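You operate a simulated robot arm through the tools that you are given. There is no shell and no other tool. Be economical: measure what you need, move in short steps, check, and stop when the job is done.

Carry out the task below with a simulated robot arm. There is one attempt and no reset: what you move stays moved.

Task
Dot both clamped blocks with the white marker, then free both clamp levers.
Fine: stand the marker back in its tube; the blocks stay on the bed.

The check looks at the end state, three seconds after you hand in, the way a careful person would. Anything else that was tipped, shoved, dropped, spilled or broken makes it a failure.

Robot
A 6-joint arm with a two-finger parallel gripper, fixed in place. Base frame: the origin is at the foot of the arm, x ahead of it, y to its left, z up; the work surface is at about z = 0.887. Readings come in m, degrees, newtons and seconds.
With the tool pointing down near the work surface it reaches from about 0.24 to 0.64 m from the base axis. Its first joint turns from -66.0 to 66.0 degrees. Payload 2.7 kg.
The TCP is the grasp point between the finger pads, 0.023 m short of the fingertips. In the tool frame z runs along the fingers and y along their closing line. The gripper opens to 0.094 m. The fingers are 0.038 m wide and 0.01 m thick; the gripper's body (0.054 by 0.096 m) begins 0.039 m behind the TCP.
Orientation is told as [roll, pitch, yaw] about the base's x, y, z axes, in that order, counted from this pose: with the fingers straight down and closing along the base's y, the tool's x points along the base's -x, its y along +y and its z along -z.

Tools
- The arm moves only by the tool nudge_tool. Its argument "commands" is a list of rows, each an object (a shift or turn left out is 0, a gripper value left out holds the last) with "angular": the turn, a rotation vector about the tool's x, y, z in degrees, a list of three; "dp": the shift along the tool's x, y, z in mm, a list of three; "hand": the opening, from 0 (shut) to 1 (fully open). In form: [{"angular": [wx, wy, wz], "dp": [tx, ty, tz], "hand": hand}, ...]. A call has 1 to 20 rows; each row is the pose to reach, as a shift and turn from the pose commanded when the call began, along the tool's axes at that moment. Rows are played at 5 a second. More than 0.05 m and 8.6 degrees between two rows, or a gripper value outside its range, and nothing of the call is played. A pose out of reach is approached as far as the arm can. The call stops where the force on the tool passes 40 N (or 10 N more than at its start, if that is more) or the arm is blocked; 0.2 s more then pass. The fingers move at their own pace (about 0.045 m/s each) and stop on an object; they squeeze with about 22 N. The grip force told is the motor's: it shows also when the fingers shut on nothing. Time passes only in rows, and 0.2 s behind the last, so rows that repeat a pose let the fingers close. It gives the time, the measured TCP pose, the force on the tool (base axes), the opening and the grip force at its end, in the units of the frame above (readings bear some noise).
- Cameras (640 x 400 px; columns grow to the right, rows downward): "scene" is fixed at [0.0843, -0.437, 1.4212]; the picture's right is [0.71, -0.70, 0.00], its down [-0.28, -0.28, -0.92] and it looks along [0.64, 0.65, -0.40] (base axes); focal length 325 px, centre (320, 200). "wrist" rides on the gripper at [-0.039, 0, -0.044] in the tool frame; the picture's right is [0.00, -1.00, 0.00], its down [0.97, 0.00, -0.24] and it looks along [0.24, 0.00, 0.97] (tool axes); focal length 218 px, centre (320, 200). There is no depth. A picture from a camera that has moved, and an enlarged one, comes with that camera's place and axes in the base frame and with its lens.
- grab_frame(camera): a new picture of that camera. No time passes.
- enlarge(camera, box): a new picture of the part [left, top, right, bottom] of that camera's present view, enlarged. No time passes.
- close_job(): hands the job in; it is judged then, once.

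Go step by step. Nothing tells you positions but the pictures and the camera data: compare them with the known pose of the tool, close in by small moves and look again before you grip or let go. The budget is 120 turns and 84 pictures, counting those below and the enlarged ones. Unless the task says otherwise, let go and move clear before handing in, and close with one line.

The tools are called after "Request:" as a command line: name --argument value ..., lists and objects as JSON in quotes. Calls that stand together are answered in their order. nudge_tool: Moves the arm, as the interface text tells. Its arguments: {"type":"object","properties":{"commands":{"type":"array","items":{"type":"object","properties":{"angular":{"type":"array","items":{"type":"number"}},"dp":{"type":"array","items":{"type":"number"}},"hand":{"type":"number"}}}}},"required":["commands"]} The other tools are called the same way: grab_frame (camera) takes a picture; enlarge (camera, box) takes an enlarged picture of a part of a camera's view; close_job () hands the job in.

At the start:

```text
clock: 0.0
eef_pos: [0.3537, -0.0605, 1.2528]
ee_rot: [0.0, -0.2, 0.1]
ft_force: [0.7, 0.7, -0.1]
width: 0.0938
grip_force: 0.2
```

scene: 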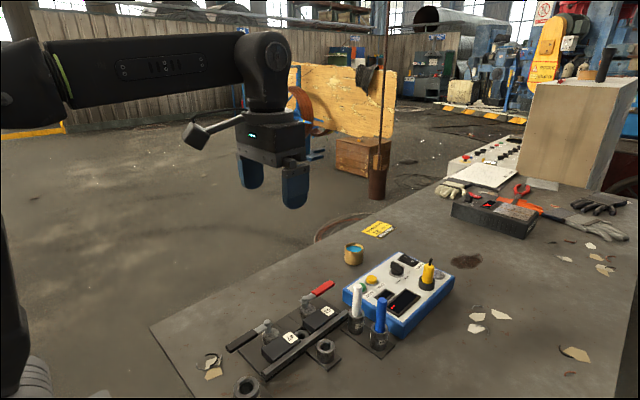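
wrist: 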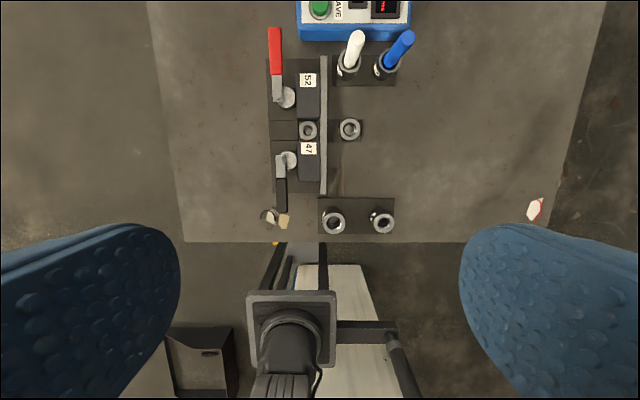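

I see a bed with two blocks (labels 52 and 47), a red and a dark clamp lever, and a white and a blue marker standing in tubes. I'll enlarge both views before moving.

Request:
enlarge --camera "scene" --box '[200, 230, 460, 400]'

Request:
enlarge --camera "wrist" --box '[220, 0, 460, 250]'

```text
2.35 times, centred on (330, 315) of scene
camera zoom: at [0.0843, -0.437, 1.4212], right [0.71, -0.7, 0.0], down [-0.28, -0.28, -0.92], along [0.64, 0.65, -0.4], focal length 766 px, centre (296, -71)
```

zoom: 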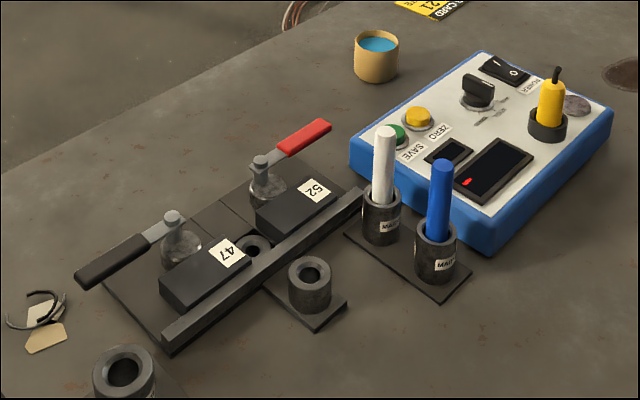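

```text
1.60 times, centred on (340, 125) of wrist
camera zoom: at [0.3916, -0.0596, 1.2972], right [0.0, -1.0, 0.0], down [-0.97, 0.0, 0.24], along [-0.24, 0.0, -0.97], focal length 349 px, centre (288, 320)
```

zoom: 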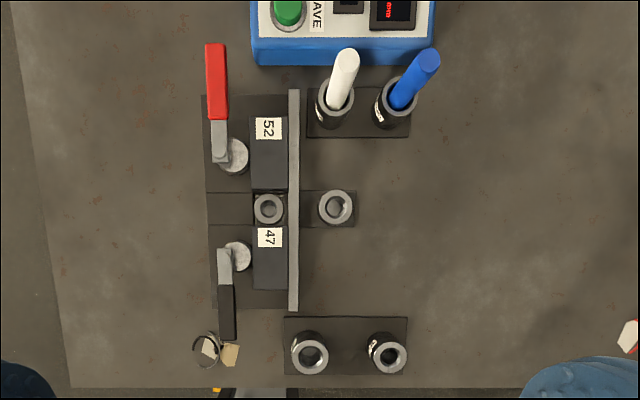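

The white marker's top is near (0.52, -0.10, 1.00). I'll bring the camera above the bed to study the levers.

Request:
nudge_tool --commands '[{"dp": [-20, 2, 30]}, {"dp": [-40, 5, 60]}, {"dp": [-60, 7, 90]}, {"dp": [-80, 9, 120]}, {"dp": [-86, 10, 140]}, {"dp": [-86, 10, 140]}]'

Request:
grab_frame --camera "wrist"

Request:
enlarge --camera "scene" --box '[220, 270, 360, 390]'

```text
clock: 1.4
eef_pos: [0.4394, -0.0496, 1.1143]
ee_rot: [0.0, 0.0, 0.0]
ft_force: [0.1, -0.1, -0.4]
width: 0.094
grip_force: 0.0
```

```text
79 pictures are left
camera wrist: at [0.478, -0.0493, 1.1581], right [0.0, -1.0, 0.0], down [-0.97, 0.0, 0.24], along [-0.24, 0.0, -0.97], focal length 218 px, centre (320, 200)
```

wrist: 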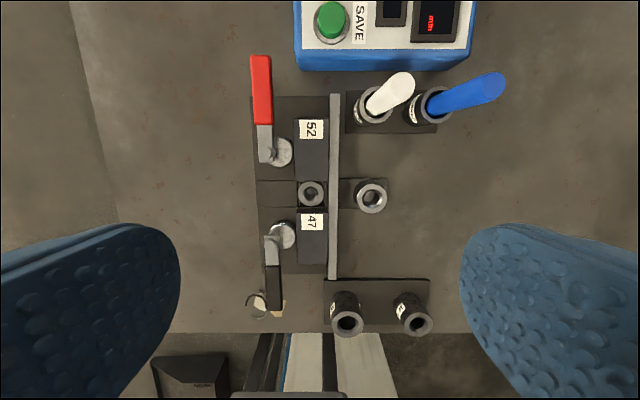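

```text
3.33 times, centred on (290, 330) of scene
camera zoom: at [0.0843, -0.437, 1.4212], right [0.71, -0.7, 0.0], down [-0.28, -0.28, -0.92], along [0.64, 0.65, -0.4], focal length 1085 px, centre (420, -233)
```

zoom: 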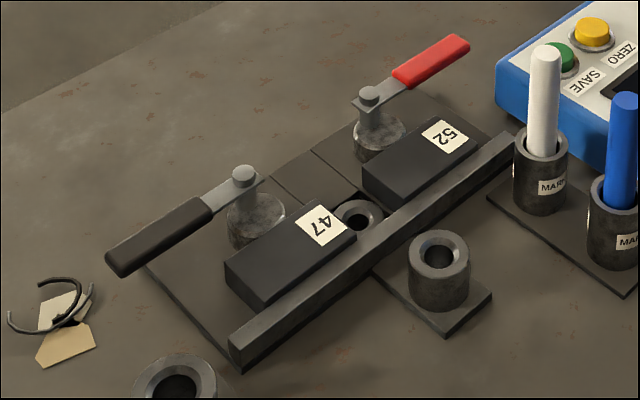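

Request:
enlarge --camera "wrist" --box '[235, 45, 345, 115]'

Request:
enlarge --camera "wrist" --box '[240, 120, 380, 210]'

Request:
enlarge --camera "wrist" --box '[240, 205, 380, 320]'

Request:
enlarge --camera "wrist" --box '[330, 60, 460, 140]'

```text
5.71 times, centred on (290, 80) of wrist
camera zoom: at [0.478, -0.0493, 1.1581], right [0.0, -1.0, 0.0], down [-0.97, 0.0, 0.24], along [-0.24, 0.0, -0.97], focal length 1247 px, centre (491, 886)
```

zoom: 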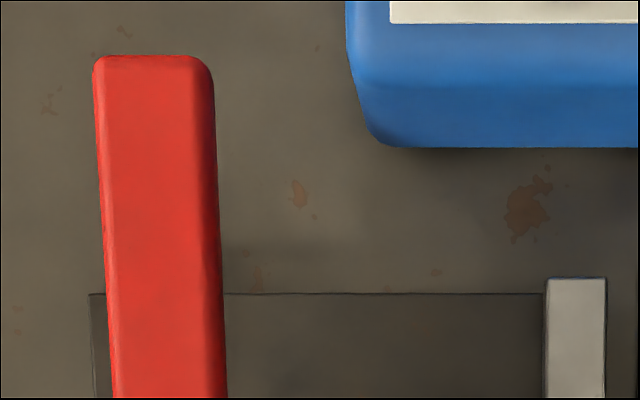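

```text
4.44 times, centred on (310, 165) of wrist
camera zoom: at [0.478, -0.0493, 1.1581], right [0.0, -1.0, 0.0], down [-0.97, 0.0, 0.24], along [-0.24, 0.0, -0.97], focal length 970 px, centre (364, 356)
```

zoom: 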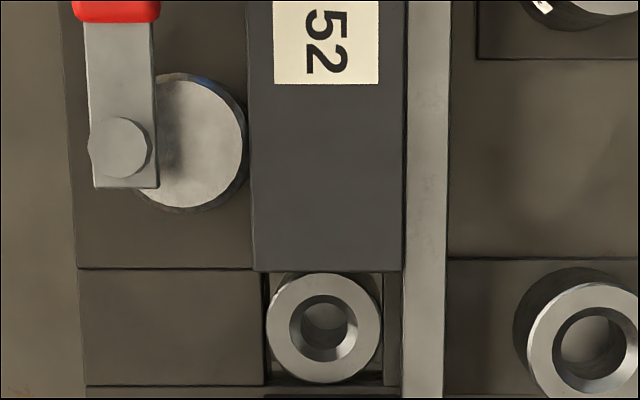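

```text
3.48 times, centred on (310, 262) of wrist
camera zoom: at [0.478, -0.0493, 1.1581], right [0.0, -1.0, 0.0], down [-0.97, 0.0, 0.24], along [-0.24, 0.0, -0.97], focal length 759 px, centre (355, -17)
```

zoom: 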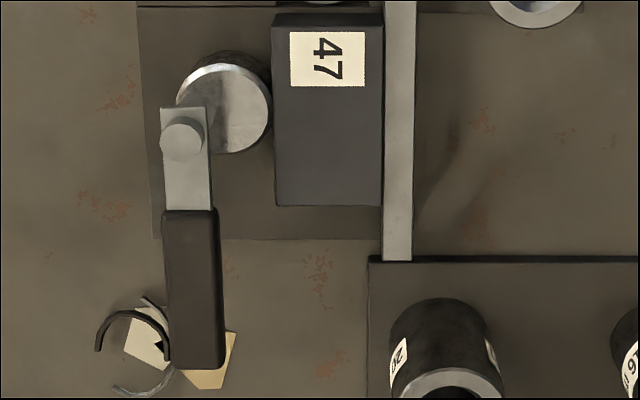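

```text
4.92 times, centred on (395, 100) of wrist
camera zoom: at [0.478, -0.0493, 1.1581], right [0.0, -1.0, 0.0], down [-0.97, 0.0, 0.24], along [-0.24, 0.0, -0.97], focal length 1074 px, centre (-49, 692)
```

zoom: 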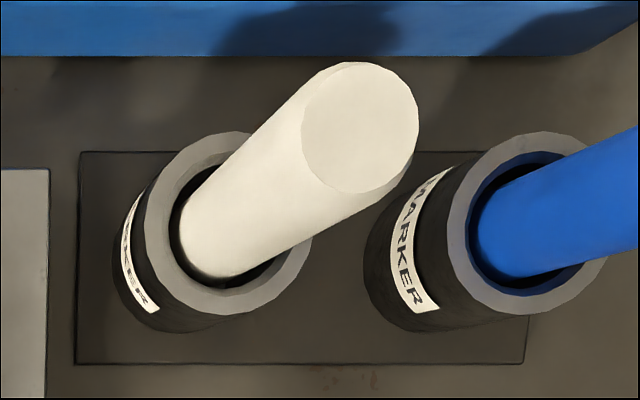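

The blocks are held by eccentric cams whose levers lie along x, with pivots at about y = 0. The marker stands upright at about (0.517, -0.104), top at 1.00. I'll move above it with the fingers half open and check.

Request:
nudge_tool --commands '[{"dp": [-25, -18, 0], "hand": 0.48}, {"dp": [-50, -36, 0], "hand": 0.48}, {"dp": [-77.6, -54.4, 20], "hand": 0.48}, {"dp": [-77.6, -54.4, 45], "hand": 0.48}, {"dp": [-77.6, -54.4, 70], "hand": 0.48}, {"dp": [-77.6, -54.4, 70], "hand": 0.48}]'

Request:
grab_frame --camera "wrist"

Request:
enlarge --camera "scene" --box '[280, 190, 440, 360]'

```text
clock: 2.8
eef_pos: [0.517, -0.1045, 1.0427]
ee_rot: [0.2, -0.1, 0.0]
ft_force: [-0.6, -0.1, 0.4]
width: 0.0451
grip_force: 0.1
```

```text
73 pictures are left
camera wrist: at [0.5548, -0.1042, 1.0867], right [0.0, -1.0, 0.0], down [-0.97, 0.0, 0.24], along [-0.24, 0.0, -0.97], focal length 218 px, centre (320, 200)
```

wrist: 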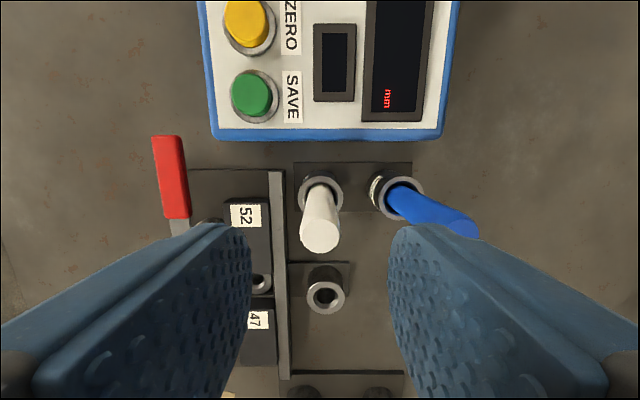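

```text
2.35 times, centred on (360, 275) of scene
camera zoom: at [0.0843, -0.437, 1.4212], right [0.71, -0.7, 0.0], down [-0.28, -0.28, -0.92], along [0.64, 0.65, -0.4], focal length 766 px, centre (226, 24)
```

zoom: 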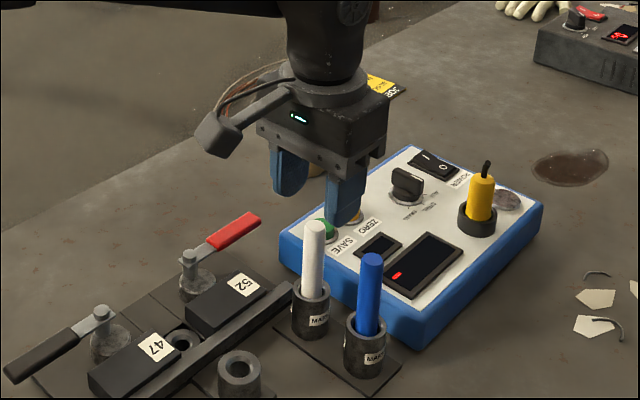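

The marker lies on the TCP axis (x about 0.518, y -0.104). I'll lower to about z = 0.973 and close on it.

Request:
nudge_tool --commands '[{"dp": [-1, 0, 15]}, {"dp": [-1, 0, 30]}, {"dp": [-1, 0, 45]}, {"dp": [-1, 0, 60]}, {"dp": [-1, 0, 70]}, {"dp": [-1, 0, 70]}]'

Request:
grab_frame --camera "wrist"

Request:
enlarge --camera "scene" --box '[280, 190, 440, 360]'

```text
clock: 4.2
eef_pos: [0.5167, -0.1035, 0.974]
ee_rot: [0.2, -0.2, -0.1]
ft_force: [1.3, -0.6, -0.9]
width: 0.0453
grip_force: 0.0
```

```text
71 pictures are left
camera wrist: at [0.554, -0.1035, 1.0182], right [0.0, -1.0, 0.0], down [-0.97, 0.0, 0.24], along [-0.24, 0.0, -0.97], focal length 218 px, centre (320, 200)
```

wrist: 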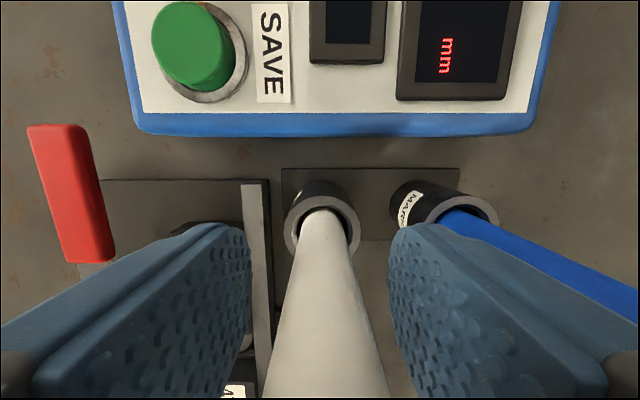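

```text
2.35 times, centred on (360, 275) of scene
camera zoom: at [0.0843, -0.437, 1.4212], right [0.71, -0.7, 0.0], down [-0.28, -0.28, -0.92], along [0.64, 0.65, -0.4], focal length 766 px, centre (226, 24)
```

zoom: 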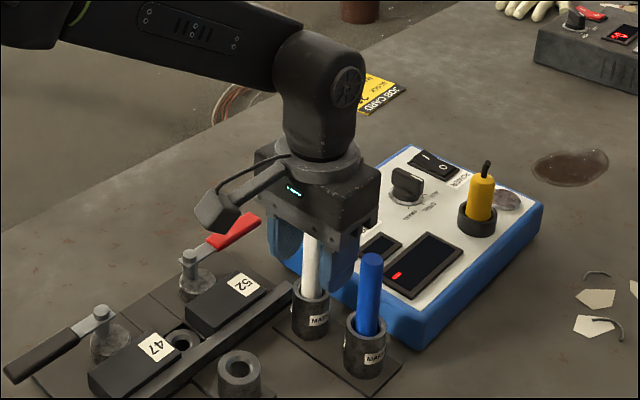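

The marker is between the pads. Closing.

Request:
nudge_tool --commands '[{"hand": 0.3}, {"hand": 0.15}, {"hand": 0.0}, {"hand": 0.0}, {"hand": 0.0}]'

```text
clock: 5.4
eef_pos: [0.5153, -0.1042, 0.9739]
ee_rot: [0.1, -0.1, -0.1]
ft_force: [0.1, 0.8, 0.9]
width: 0.0176
grip_force: 22.0
```

Gripped (17.6 mm). Lifting straight up.

Request:
nudge_tool --commands '[{"dp": [0, 0, -10]}, {"dp": [0, 0, -25]}, {"dp": [0, 0, -40]}, {"dp": [0, 0, -60]}, {"dp": [0, 0, -80]}, {"dp": [0, 0, -80]}]'

Request:
enlarge --camera "scene" --box '[280, 190, 440, 360]'

Request:
grab_frame --camera "wrist"

```text
clock: 6.8
eef_pos: [0.5166, -0.1036, 1.0531]
ee_rot: [0.1, -0.1, 0.0]
ft_force: [0.5, 0.1, -0.2]
width: 0.0178
grip_force: 21.7
```

```text
2.35 times, centred on (360, 275) of scene
camera zoom: at [0.0843, -0.437, 1.4212], right [0.71, -0.7, 0.0], down [-0.28, -0.28, -0.92], along [0.64, 0.65, -0.4], focal length 766 px, centre (226, 24)
```

zoom: 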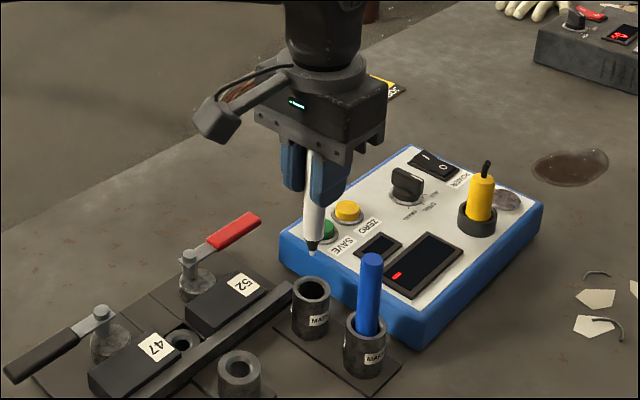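

```text
68 pictures are left
camera wrist: at [0.5551, -0.1018, 1.0976], right [0.0, -1.0, 0.0], down [-0.97, 0.0, 0.24], along [-0.24, 0.0, -0.97], focal length 218 px, centre (320, 200)
```

wrist: 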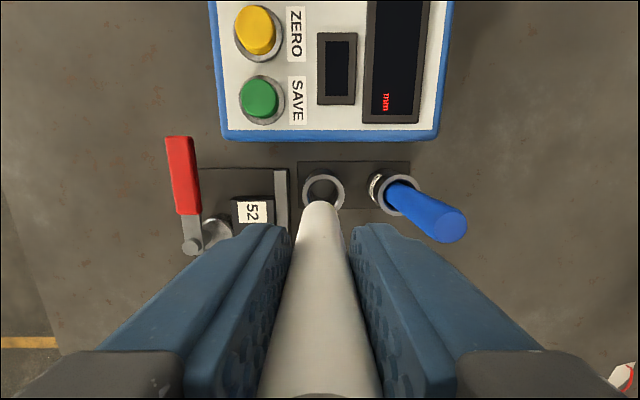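

The marker is free; its tip is about 87 mm below the TCP. Next I'll hover over block 52's bare top near (0.463, -0.039).

Request:
nudge_tool --commands '[{"dp": [15, 18, 0]}, {"dp": [30, 37, 0]}, {"dp": [45, 55, 0]}, {"dp": [53, 65, 10]}, {"dp": [53, 65, 35]}, {"dp": [53, 65, 35]}]'

Request:
enlarge --camera "scene" --box '[230, 260, 390, 360]'

Request:
grab_frame --camera "wrist"

```text
clock: 8.2
eef_pos: [0.4654, -0.0399, 1.0169]
ee_rot: [0.1, -0.2, 0.0]
ft_force: [-0.2, 0.7, -0.4]
width: 0.0178
grip_force: 21.5
```

```text
4.00 times, centred on (310, 310) of scene
camera zoom: at [0.0843, -0.437, 1.4212], right [0.71, -0.7, 0.0], down [-0.28, -0.28, -0.92], along [0.64, 0.65, -0.4], focal length 1302 px, centre (360, -240)
```

zoom: 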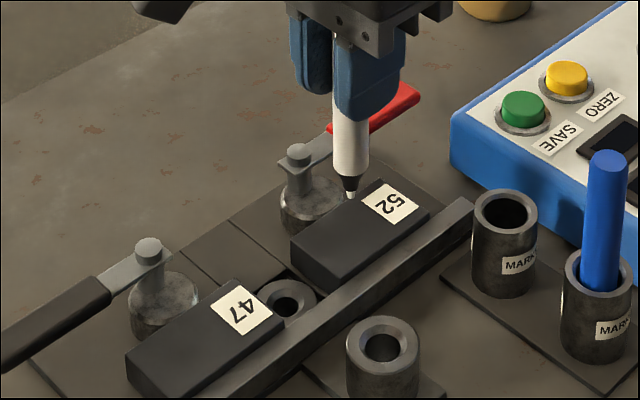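

```text
66 pictures are left
camera wrist: at [0.5028, -0.0392, 1.0623], right [0.0, -1.0, 0.0], down [-0.97, 0.0, 0.24], along [-0.24, 0.0, -0.97], focal length 218 px, centre (320, 200)
```

wrist: 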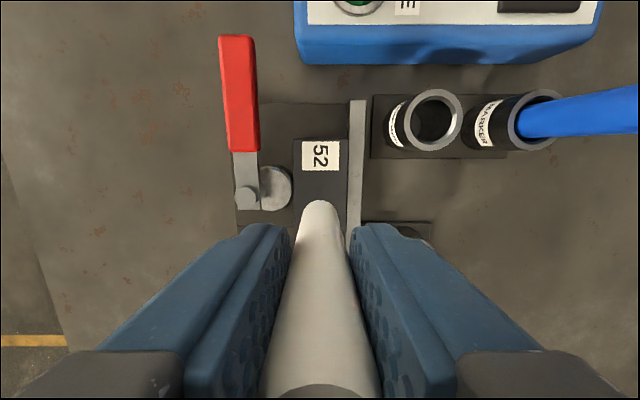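

The tip lines up over the bare part of block 52. Lowering gently until it touches.

Request:
nudge_tool --commands '[{"dp": [0, 0, 5]}, {"dp": [0, 0, 10]}, {"dp": [0, 0, 15]}, {"dp": [0, 0, 15]}]'

Request:
enlarge --camera "scene" --box '[270, 275, 350, 335]'

```text
clock: 9.2
eef_pos: [0.4669, -0.0408, 1.004]
ee_rot: [0.1, -0.1, 0.0]
ft_force: [0.3, 0.5, -0.7]
width: 0.0178
grip_force: 22.4
```

```text
6.67 times, centred on (310, 305) of scene
camera zoom: at [0.0843, -0.437, 1.4212], right [0.71, -0.7, 0.0], down [-0.28, -0.28, -0.92], along [0.64, 0.65, -0.4], focal length 2169 px, centre (387, -500)
```

zoom: 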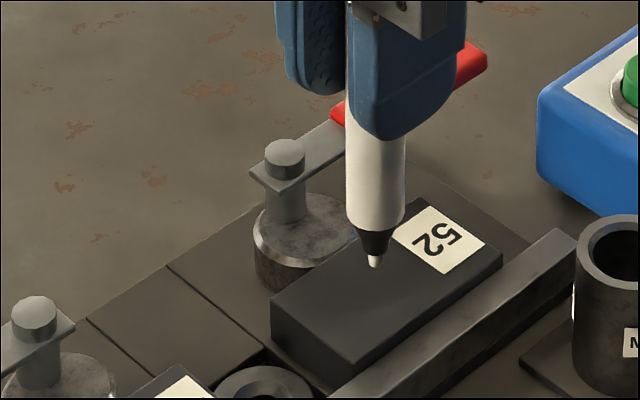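

Still clear of the top by perhaps 10 mm. Continuing down in small steps.

Request:
nudge_tool --commands '[{"dp": [0, 0, 2]}, {"dp": [0, 0, 4]}, {"dp": [0, 0, 6]}, {"dp": [0, 0, 6]}]'

Request:
enlarge --camera "scene" --box '[270, 275, 350, 335]'

```text
clock: 10.2
eef_pos: [0.4659, -0.0389, 0.9976]
ee_rot: [0.1, 0.0, 0.0]
ft_force: [0.8, -0.4, -0.1]
width: 0.0179
grip_force: 21.9
```

```text
6.67 times, centred on (310, 305) of scene
camera zoom: at [0.0843, -0.437, 1.4212], right [0.71, -0.7, 0.0], down [-0.28, -0.28, -0.92], along [0.64, 0.65, -0.4], focal length 2169 px, centre (387, -500)
```

zoom: 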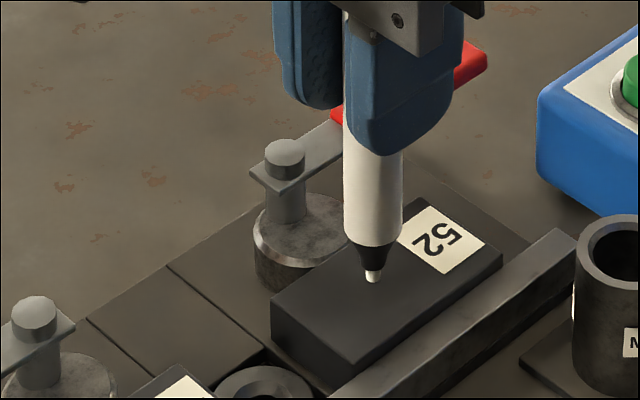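

Request:
nudge_tool --commands '[{"dp": [0, 0, 1]}, {"dp": [0, 0, 2]}, {"dp": [0, 0, 3]}, {"dp": [0, 0, 4]}, {"dp": [0, 0, 4]}]'

Request:
enlarge --camera "scene" --box '[290, 290, 340, 325]'

```text
clock: 11.4
eef_pos: [0.4671, -0.0397, 0.9949]
ee_rot: [0.0, -0.3, -0.1]
ft_force: [-1.7, 1.1, 18.4]
width: 0.0178
grip_force: 22.3
```

```text
11.43 times, centred on (315, 308) of scene
camera zoom: at [0.0839, -0.4369, 1.4213], right [0.71, -0.7, 0.0], down [-0.28, -0.28, -0.92], along [0.64, 0.65, -0.4], focal length 3719 px, centre (377, -1029)
```

zoom: 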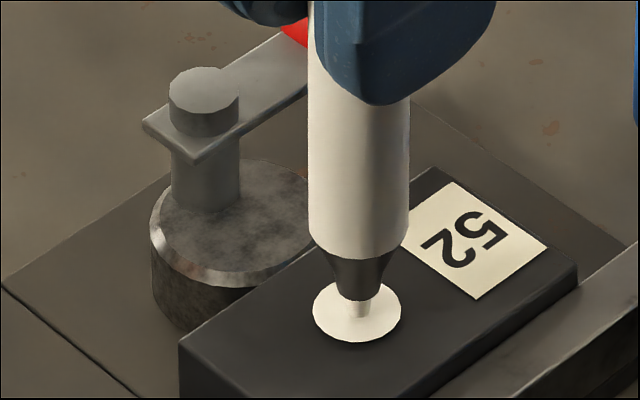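

Block 52 now has a clear white dot. Lifting and moving to block 47's bare area near (0.348, -0.039).

Request:
nudge_tool --commands '[{"dp": [0, 0, -15]}, {"dp": [0, 0, -40]}, {"dp": [30, 0, -40]}, {"dp": [60, 0, -40]}, {"dp": [90, 0, -40]}, {"dp": [117, 0, -40]}, {"dp": [117, 0, -20]}, {"dp": [117, 0, -12]}, {"dp": [117, 0, -12]}]'

Request:
enlarge --camera "scene" --box '[220, 275, 380, 375]'

Request:
grab_frame --camera "wrist"

```text
clock: 13.4
eef_pos: [0.3485, -0.0384, 1.0064]
ee_rot: [0.1, -0.1, 0.0]
ft_force: [0.3, -0.1, -0.3]
width: 0.018
grip_force: 21.9
```

```text
4.00 times, centred on (300, 325) of scene
camera zoom: at [0.0843, -0.437, 1.4212], right [0.71, -0.7, 0.0], down [-0.28, -0.28, -0.92], along [0.64, 0.65, -0.4], focal length 1302 px, centre (400, -300)
```

zoom: 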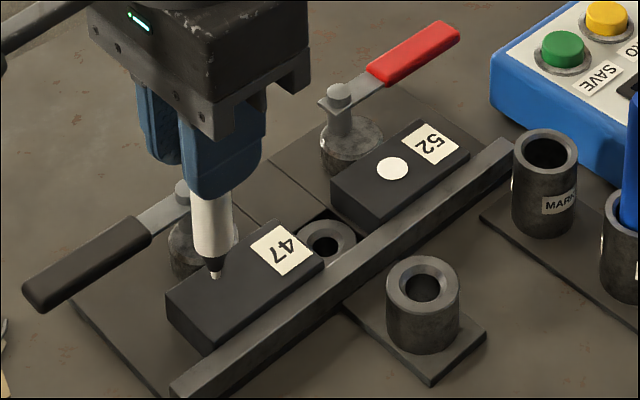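

```text
61 pictures are left
camera wrist: at [0.3869, -0.0376, 1.0506], right [0.0, -1.0, 0.0], down [-0.97, 0.0, 0.24], along [-0.24, 0.0, -0.97], focal length 218 px, centre (320, 200)
```

wrist: 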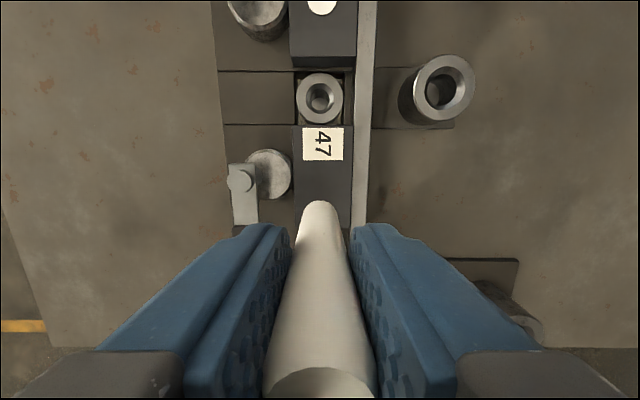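

The tip is over bare top of block 47. Lowering until it touches.

Request:
nudge_tool --commands '[{"dp": [0, 0, 4]}, {"dp": [0, 0, 8]}, {"dp": [0, 0, 10]}, {"dp": [0, 0, 11]}, {"dp": [0, 0, 12]}, {"dp": [0, 0, 12]}]'

Request:
enlarge --camera "scene" --box '[240, 305, 320, 365]'

```text
clock: 14.8
eef_pos: [0.3494, -0.039, 0.9947]
ee_rot: [0.1, -0.4, 0.0]
ft_force: [3.8, 4.4, 18.4]
width: 0.0182
grip_force: 21.8
```

```text
6.67 times, centred on (280, 335) of scene
camera zoom: at [0.0842, -0.4369, 1.4213], right [0.71, -0.7, 0.0], down [-0.28, -0.28, -0.92], along [0.64, 0.65, -0.4], focal length 2169 px, centre (587, -700)
```

zoom: 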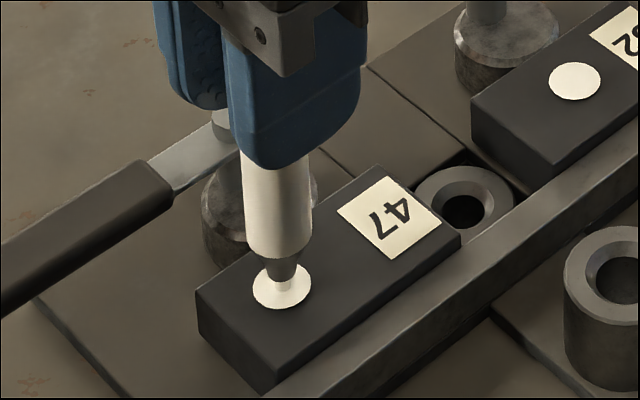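

Both blocks are dotted. Lifting and carrying the marker back above its tube.

Request:
nudge_tool --commands '[{"dp": [0, 0, -20]}, {"dp": [0, 0, -60]}, {"dp": [-35, -13, -60]}, {"dp": [-70, -26, -60]}, {"dp": [-105, -40, -60]}, {"dp": [-140, -54, -60]}, {"dp": [-168, -65.5, -60]}, {"dp": [-168, -65.5, -60]}]'

Request:
enlarge --camera "scene" --box '[310, 230, 430, 350]'

Request:
grab_frame --camera "wrist"

```text
clock: 16.6
eef_pos: [0.5165, -0.104, 1.0507]
ee_rot: [0.2, -0.1, 0.1]
ft_force: [-0.4, -0.1, -1.1]
width: 0.0179
grip_force: 22.4
```

```text
3.33 times, centred on (370, 290) of scene
camera zoom: at [0.0843, -0.437, 1.4212], right [0.71, -0.7, 0.0], down [-0.28, -0.28, -0.92], along [0.64, 0.65, -0.4], focal length 1085 px, centre (153, -100)
```

zoom: 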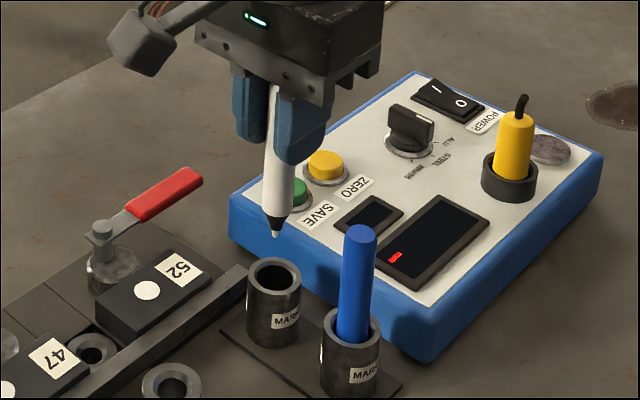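

```text
58 pictures are left
camera wrist: at [0.5548, -0.1032, 1.0951], right [0.0, -1.0, 0.0], down [-0.97, 0.0, 0.24], along [-0.24, 0.0, -0.97], focal length 218 px, centre (320, 200)
```

wrist: 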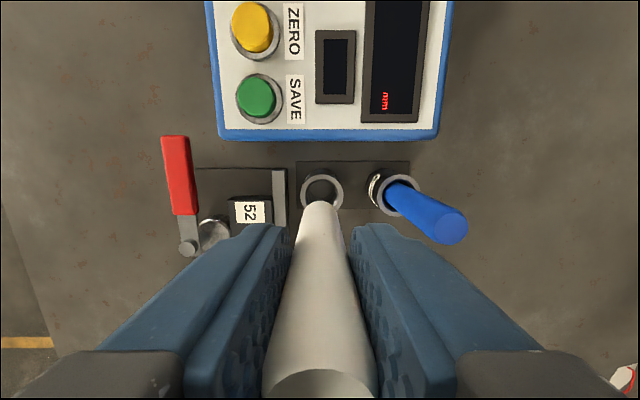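

The tip is centred above the tube. Lowering it in.

Request:
nudge_tool --commands '[{"dp": [0, 0, 10]}, {"dp": [0, 0, 20]}, {"dp": [0, 0, 30]}, {"dp": [0, 0, 40]}, {"dp": [0, 0, 50]}, {"dp": [0, 0, 60]}, {"dp": [0, 0, 68]}, {"dp": [0, 0, 72]}, {"dp": [0, 0, 72]}]'

Request:
enlarge --camera "scene" --box '[310, 230, 430, 350]'

```text
clock: 18.6
eef_pos: [0.5179, -0.105, 0.9827]
ee_rot: [0.1, -0.1, -0.1]
ft_force: [0.1, -1.0, 0.0]
width: 0.0175
grip_force: 21.4
```

```text
3.33 times, centred on (370, 290) of scene
camera zoom: at [0.0843, -0.437, 1.4212], right [0.71, -0.7, 0.0], down [-0.28, -0.28, -0.92], along [0.64, 0.65, -0.4], focal length 1085 px, centre (153, -100)
```

zoom: 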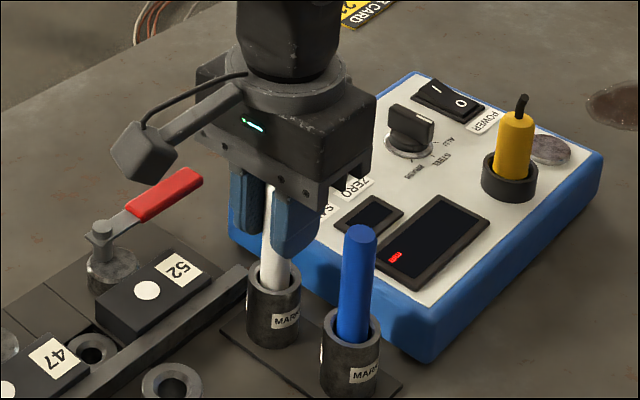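

Inside the tube without contact so far; lowering the last millimetres until it seats.

Request:
nudge_tool --commands '[{"dp": [0, 0, 3]}, {"dp": [0, 0, 5]}, {"dp": [0, 0, 7]}, {"dp": [0, 0, 8]}, {"dp": [0, 0, 8]}]'

```text
clock: 19.8
eef_pos: [0.5168, -0.1043, 0.9729]
ee_rot: [0.0, -0.3, 0.0]
ft_force: [1.4, 1.6, 19.3]
width: 0.0178
grip_force: 21.8
```

Seated (19 N upward). I'll ease back 1.5 mm, open partway only, and look.

Request:
nudge_tool --commands '[{"dp": [0, 0, -1.5]}, {"dp": [0, 0, -1.5], "hand": 0.3}, {"dp": [0, 0, -1.5], "hand": 0.48}, {"dp": [0, 0, -1.5], "hand": 0.48}, {"dp": [0, 0, -1.5], "hand": 0.48}]'

Request:
grab_frame --camera "wrist"

```text
clock: 21.0
eef_pos: [0.5165, -0.1039, 0.9749]
ee_rot: [0.0, 0.1, -0.1]
ft_force: [0.2, -1.1, -0.3]
width: 0.0453
grip_force: 0.0
```

```text
56 pictures are left
camera wrist: at [0.5553, -0.1032, 1.0188], right [0.0, -1.0, 0.0], down [-0.97, 0.0, 0.24], along [-0.24, 0.0, -0.97], focal length 218 px, centre (320, 200)
```

wrist: 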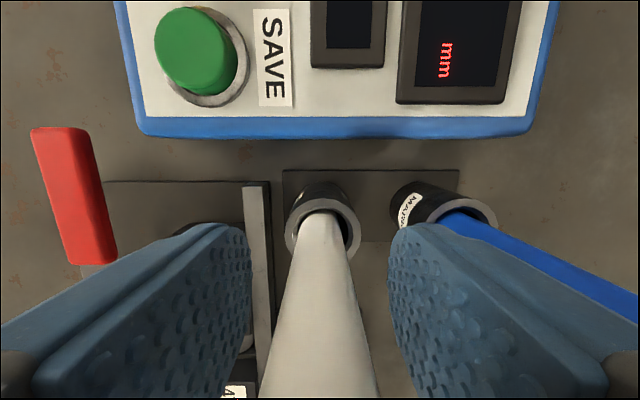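

The marker stands freely in its tube. Rising clear and closing the fingers, then looking at the levers.

Request:
nudge_tool --commands '[{"dp": [0, 0, -20]}, {"dp": [0, 0, -50]}, {"dp": [0, 0, -80]}, {"dp": [25, 45, -80], "hand": 0.0}, {"dp": [50, 90, -80], "hand": 0.0}, {"dp": [50, 104, -80], "hand": 0.0}, {"dp": [50, 104, -80], "hand": 0.0}]'

Request:
grab_frame --camera "wrist"

Request:
enlarge --camera "scene" --box '[270, 260, 390, 350]'

```text
refused: row 4 steps farther than a row can; nothing moved
```

```text
55 pictures are left
camera wrist: at [0.5553, -0.1032, 1.0188], right [0.0, -1.0, 0.0], down [-0.97, 0.0, 0.24], along [-0.24, 0.0, -0.97], focal length 218 px, centre (320, 200)
```

wrist: 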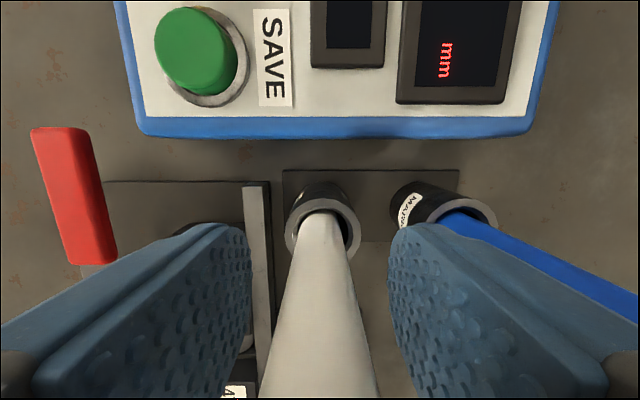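

```text
4.44 times, centred on (330, 305) of scene
camera zoom: at [0.0843, -0.437, 1.4212], right [0.71, -0.7, 0.0], down [-0.28, -0.28, -0.92], along [0.64, 0.65, -0.4], focal length 1446 px, centre (276, -267)
```

zoom: 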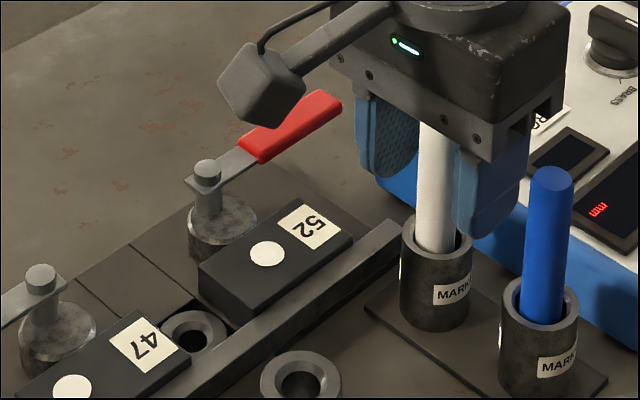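

That call was refused for a too-long step, so the marker and arm are where they were. I'll repeat with shorter steps.

Request:
nudge_tool --commands '[{"dp": [0, 0, -20]}, {"dp": [0, 0, -50]}, {"dp": [0, 0, -80]}, {"dp": [15, 30, -80], "hand": 0.0}, {"dp": [30, 60, -80], "hand": 0.0}, {"dp": [50, 90, -80], "hand": 0.0}, {"dp": [50, 104, -80], "hand": 0.0}, {"dp": [50, 104, -80], "hand": 0.0}]'

Request:
grab_frame --camera "wrist"

Request:
enlarge --camera "scene" --box '[270, 260, 390, 350]'

```text
clock: 22.8
eef_pos: [0.4702, -0.0011, 1.0538]
ee_rot: [0.1, -0.1, 0.0]
ft_force: [0.2, 0.3, 0.0]
width: 0.0
grip_force: 22.3
```

```text
53 pictures are left
camera wrist: at [0.5083, -0.0004, 1.0992], right [0.0, -1.0, 0.0], down [-0.97, 0.0, 0.24], along [-0.24, 0.0, -0.97], focal length 218 px, centre (320, 200)
```

wrist: 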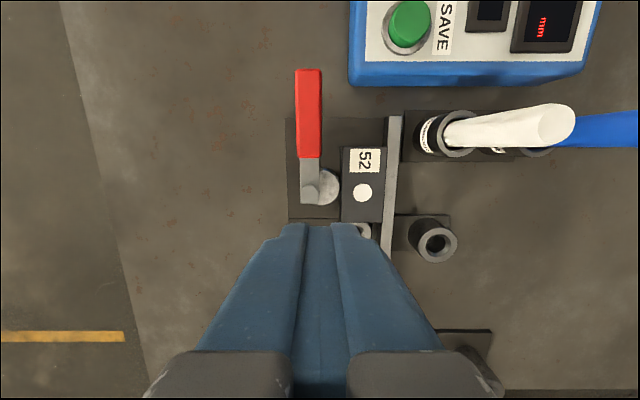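

```text
4.44 times, centred on (330, 305) of scene
camera zoom: at [0.0843, -0.437, 1.4212], right [0.71, -0.7, 0.0], down [-0.28, -0.28, -0.92], along [0.64, 0.65, -0.4], focal length 1446 px, centre (276, -267)
```

zoom: 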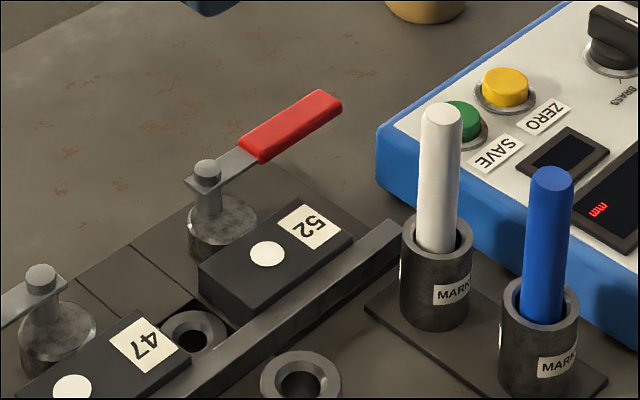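

The marker stands well. The red handle spans about x 0.50–0.56 at y 0.009, z about 0.92, with its pivot near (0.471, 0.008). I'll put the closed fingers on its inner side and check.

Request:
nudge_tool --commands '[{"dp": [-30, -10, 0]}, {"dp": [-63, -21, 20]}, {"dp": [-63, -21, 45]}, {"dp": [-63, -21, 70]}, {"dp": [-63, -21, 95]}, {"dp": [-63, -21, 95]}]'

Request:
grab_frame --camera "wrist"

Request:
enlarge --camera "scene" --box '[270, 230, 390, 340]'

```text
clock: 24.2
eef_pos: [0.5313, -0.0223, 0.9574]
ee_rot: [0.1, -0.1, -0.1]
ft_force: [0.3, 0.0, -0.8]
width: 0.0002
grip_force: 22.3
```

```text
51 pictures are left
camera wrist: at [0.5693, -0.0221, 1.0019], right [0.0, -1.0, 0.0], down [-0.97, 0.0, 0.24], along [-0.24, 0.0, -0.97], focal length 218 px, centre (320, 200)
```

wrist: 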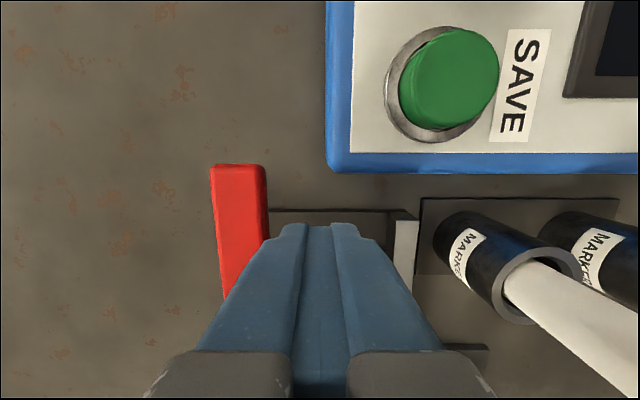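

```text
3.64 times, centred on (330, 285) of scene
camera zoom: at [0.0843, -0.437, 1.4212], right [0.71, -0.7, 0.0], down [-0.28, -0.28, -0.92], along [0.64, 0.65, -0.4], focal length 1183 px, centre (284, -109)
```

zoom: 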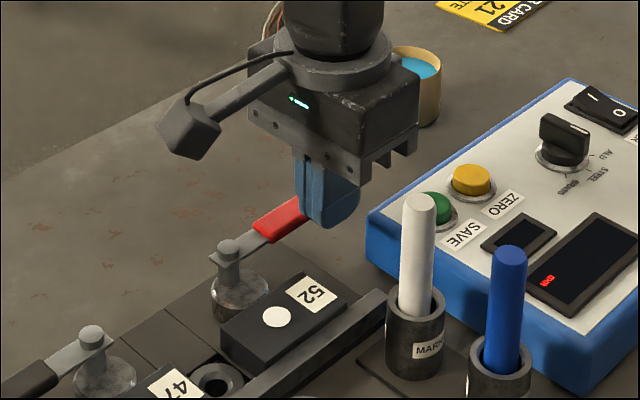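

Clearance looks good. Lowering 21 mm beside the handle and starting the outward swing (+y) along an arc about the pivot.

Request:
nudge_tool --commands '[{"dp": [0, 0, 10]}, {"dp": [0, 0, 21]}, {"dp": [0, 5, 21]}, {"dp": [0, 11, 21]}, {"dp": [-2, 19.8, 21], "angular": [0, 0, -8]}, {"dp": [-2.8, 28.8, 21], "angular": [0, 0, -16]}, {"dp": [-2.8, 28.8, 21], "angular": [0, 0, -16]}]'

Request:
grab_frame --camera "wrist"

Request:
enlarge --camera "scene" --box '[270, 230, 390, 340]'

```text
clock: 25.8
eef_pos: [0.5325, 0.006, 0.9385]
ee_rot: [0.0, -0.2, 16.1]
ft_force: [-0.8, 1.0, -0.5]
width: 0.0003
grip_force: 22.3
```

```text
49 pictures are left
camera wrist: at [0.5692, 0.0177, 0.9827], right [0.28, -0.96, 0.0], down [-0.93, -0.27, 0.24], along [-0.23, -0.06, -0.97], focal length 218 px, centre (320, 200)
```

wrist: 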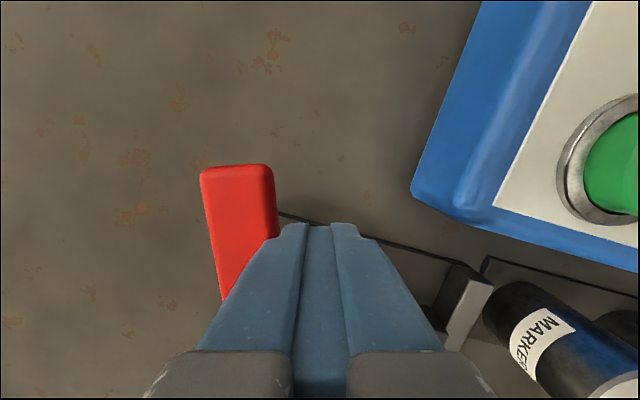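

```text
3.64 times, centred on (330, 285) of scene
camera zoom: at [0.0843, -0.437, 1.4212], right [0.71, -0.7, 0.0], down [-0.28, -0.28, -0.92], along [0.64, 0.65, -0.4], focal length 1183 px, centre (284, -109)
```

zoom: 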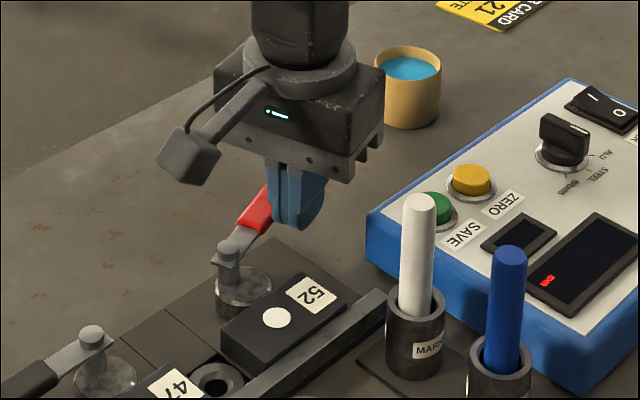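

The red lever is following the fingers freely. Continuing the arc to about 64°.

Request:
nudge_tool --commands '[{"dp": [-2, 8.8, 0], "angular": [0, 0, -8]}, {"dp": [-2.8, 17.8, 0], "angular": [0, 0, -16]}, {"dp": [-2.4, 26.9, 0], "angular": [0, 0, -24]}, {"dp": [-0.6, 35.8, 0], "angular": [0, 0, -32]}, {"dp": [2.3, 44.3, 0], "angular": [0, 0, -40]}, {"dp": [6.4, 52.4, 0], "angular": [0, 0, -48]}, {"dp": [6.4, 52.4, 0], "angular": [0, 0, -48]}]'

Request:
grab_frame --camera "wrist"

Request:
enlarge --camera "scene" --box '[250, 230, 370, 340]'

```text
clock: 27.4
eef_pos: [0.5134, 0.0551, 0.9393]
ee_rot: [-0.1, -0.2, 64.1]
ft_force: [-0.4, -0.1, 0.0]
width: 0.0
grip_force: 22.4
```

```text
47 pictures are left
camera wrist: at [0.5294, 0.0919, 0.9823], right [0.9, -0.44, 0.0], down [-0.42, -0.87, 0.24], along [-0.1, -0.21, -0.97], focal length 218 px, centre (320, 200)
```

wrist: 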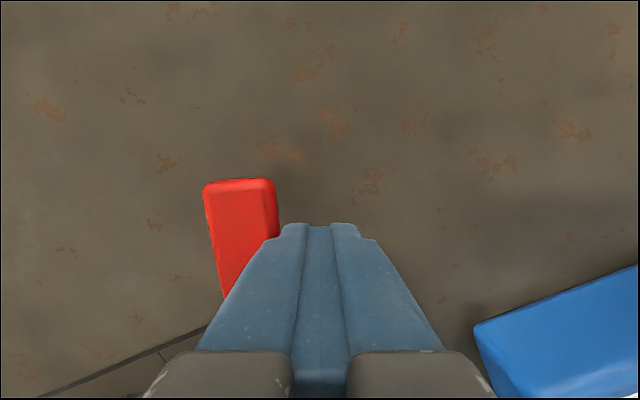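

```text
3.64 times, centred on (310, 285) of scene
camera zoom: at [0.0843, -0.437, 1.4212], right [0.71, -0.7, 0.0], down [-0.28, -0.28, -0.92], along [0.64, 0.65, -0.4], focal length 1183 px, centre (356, -109)
```

zoom: 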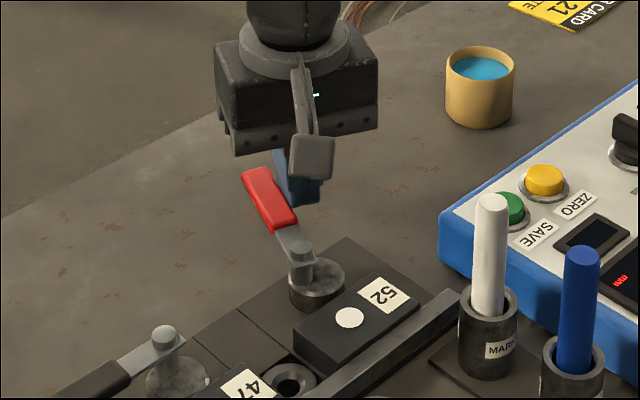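

Swung to about 64°, no resistance. Continuing to about 104°.

Request:
nudge_tool --commands '[{"dp": [-2, 8.8, 0], "angular": [0, 0, -8]}, {"dp": [-2.8, 17.8, 0], "angular": [0, 0, -16]}, {"dp": [-2.4, 26.9, 0], "angular": [0, 0, -24]}, {"dp": [-0.6, 35.8, 0], "angular": [0, 0, -32]}, {"dp": [2.3, 44.3, 0], "angular": [0, 0, -40]}, {"dp": [2.3, 44.3, 0], "angular": [0, 0, -40]}]'

Request:
grab_frame --camera "wrist"

Request:
enlarge --camera "scene" --box '[250, 230, 370, 340]'

```text
clock: 28.4
eef_pos: [0.4911, 0.0691, 0.9387]
ee_rot: [-1.4, -0.1, 91.7]
ft_force: [17.6, -1.0, -10.9]
width: 0.0
grip_force: 22.3
stopped in row 4: the force on the tool passed its limit (the readings are from after the stop); the commanded pose is now the measured one
```

```text
45 pictures are left
camera wrist: at [0.4874, 0.1096, 0.9825], right [1.0, 0.03, 0.02], down [0.02, -0.97, 0.24], along [0.03, -0.24, -0.97], focal length 218 px, centre (320, 200)
```

wrist: 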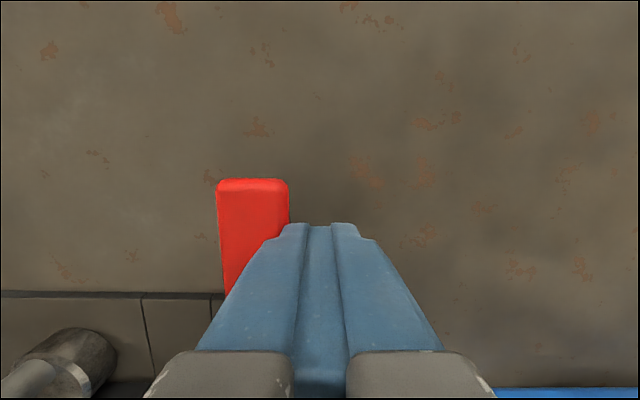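

```text
3.64 times, centred on (310, 285) of scene
camera zoom: at [0.0849, -0.437, 1.4212], right [0.71, -0.7, 0.0], down [-0.28, -0.28, -0.92], along [0.64, 0.65, -0.4], focal length 1183 px, centre (356, -109)
```

zoom: 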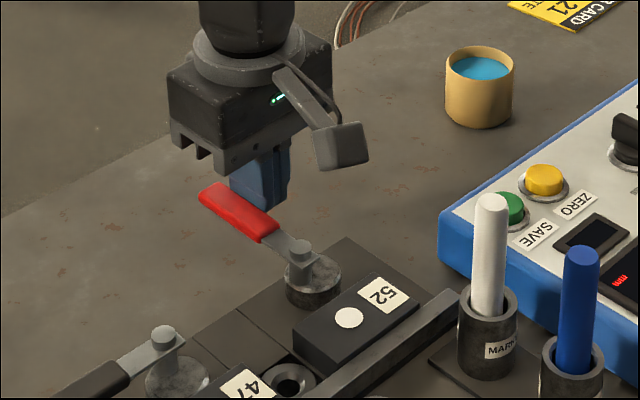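

The red lever reached its stop at about 90°. Backing off, rising, and turning the wrist back.

Request:
nudge_tool --commands '[{"dp": [0, -6, 0]}, {"dp": [0, -12, 0]}, {"dp": [0, -12, -30]}, {"dp": [0, -12, -65]}, {"dp": [0, -12, -110], "angular": [0, 0, 4]}, {"dp": [0, -12, -110], "angular": [0, 0, 12]}, {"dp": [0, -12, -110], "angular": [0, 0, 20]}, {"dp": [0, -12, -110], "angular": [0, 0, 28]}, {"dp": [0, -12, -110], "angular": [0, 0, 36]}, {"dp": [0, -12, -110], "angular": [0, 0, 44]}, {"dp": [0, -12, -110], "angular": [0, 0, 52]}, {"dp": [0, -12, -110], "angular": [0, 0, 60]}, {"dp": [0, -12, -110], "angular": [0, 0, 68]}, {"dp": [0, -12, -110], "angular": [0, 0, 76]}, {"dp": [0, -12, -110], "angular": [0, 0, 84]}, {"dp": [0, -12, -110], "angular": [0, 0, 91.7]}, {"dp": [0, -12, -110], "angular": [0, 0, 91.7]}]'

Request:
grab_frame --camera "wrist"

```text
clock: 31.9
eef_pos: [0.4983, 0.0704, 1.0486]
ee_rot: [0.1, -1.1, 0.0]
ft_force: [-1.1, 0.2, -0.7]
width: 0.0
grip_force: 21.7
```

```text
43 pictures are left
camera wrist: at [0.5361, 0.0713, 1.0936], right [0.0, -1.0, 0.0], down [-0.97, 0.0, 0.22], along [-0.22, 0.0, -0.97], focal length 218 px, centre (320, 200)
```

wrist: 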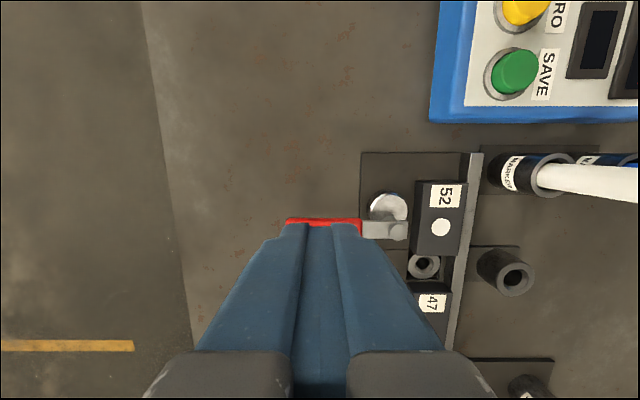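

The red lever stays at its open position. Next, travel at height to the inner side of the black lever's handle (pivot near (0.366, 0.008), handle x 0.276–0.34).

Request:
nudge_tool --commands '[{"dp": [35, -16, 0], "angular": [0, 1.1, 0]}, {"dp": [70, -33, 0], "angular": [0, 1.1, 0]}, {"dp": [105, -50, 0], "angular": [0, 1.1, 0]}, {"dp": [140, -67, 0], "angular": [0, 1.1, 0]}, {"dp": [170, -84, 0], "angular": [0, 1.1, 0]}, {"dp": [194, -97, 0], "angular": [0, 1.1, 0]}, {"dp": [194, -97, 0], "angular": [0, 1.1, 0]}]'

Request:
grab_frame --camera "wrist"

Request:
enlarge --camera "scene" --box '[200, 270, 360, 390]'

```text
clock: 33.5
eef_pos: [0.3031, -0.0288, 1.0427]
ee_rot: [0.0, 0.1, 0.1]
ft_force: [-0.3, 0.9, 0.1]
width: 0.0
grip_force: 22.4
```

```text
42 pictures are left
camera wrist: at [0.3419, -0.028, 1.0865], right [0.0, -1.0, 0.0], down [-0.97, 0.0, 0.24], along [-0.24, 0.0, -0.97], focal length 218 px, centre (320, 200)
```

wrist: 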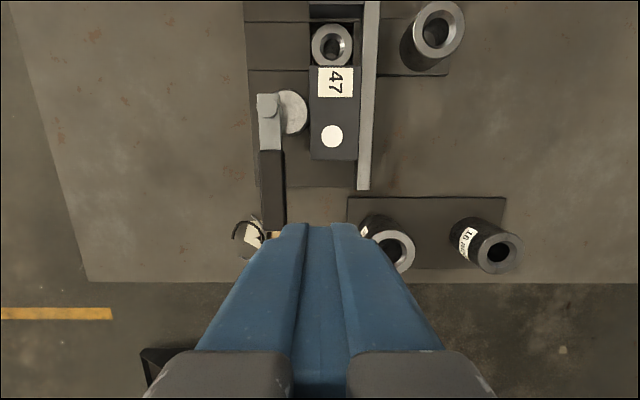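

```text
3.33 times, centred on (280, 330) of scene
camera zoom: at [0.0843, -0.437, 1.4212], right [0.71, -0.7, 0.0], down [-0.28, -0.28, -0.92], along [0.64, 0.65, -0.4], focal length 1085 px, centre (453, -233)
```

zoom: 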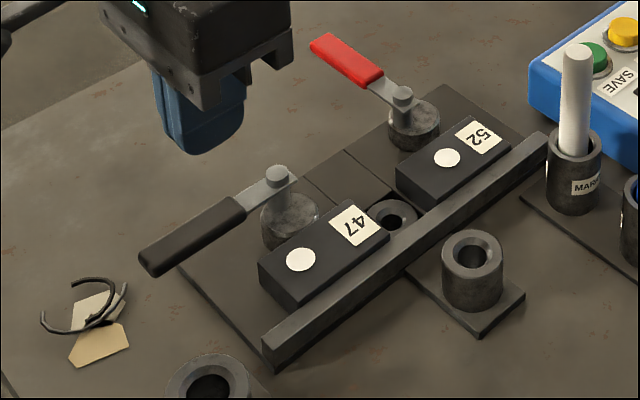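

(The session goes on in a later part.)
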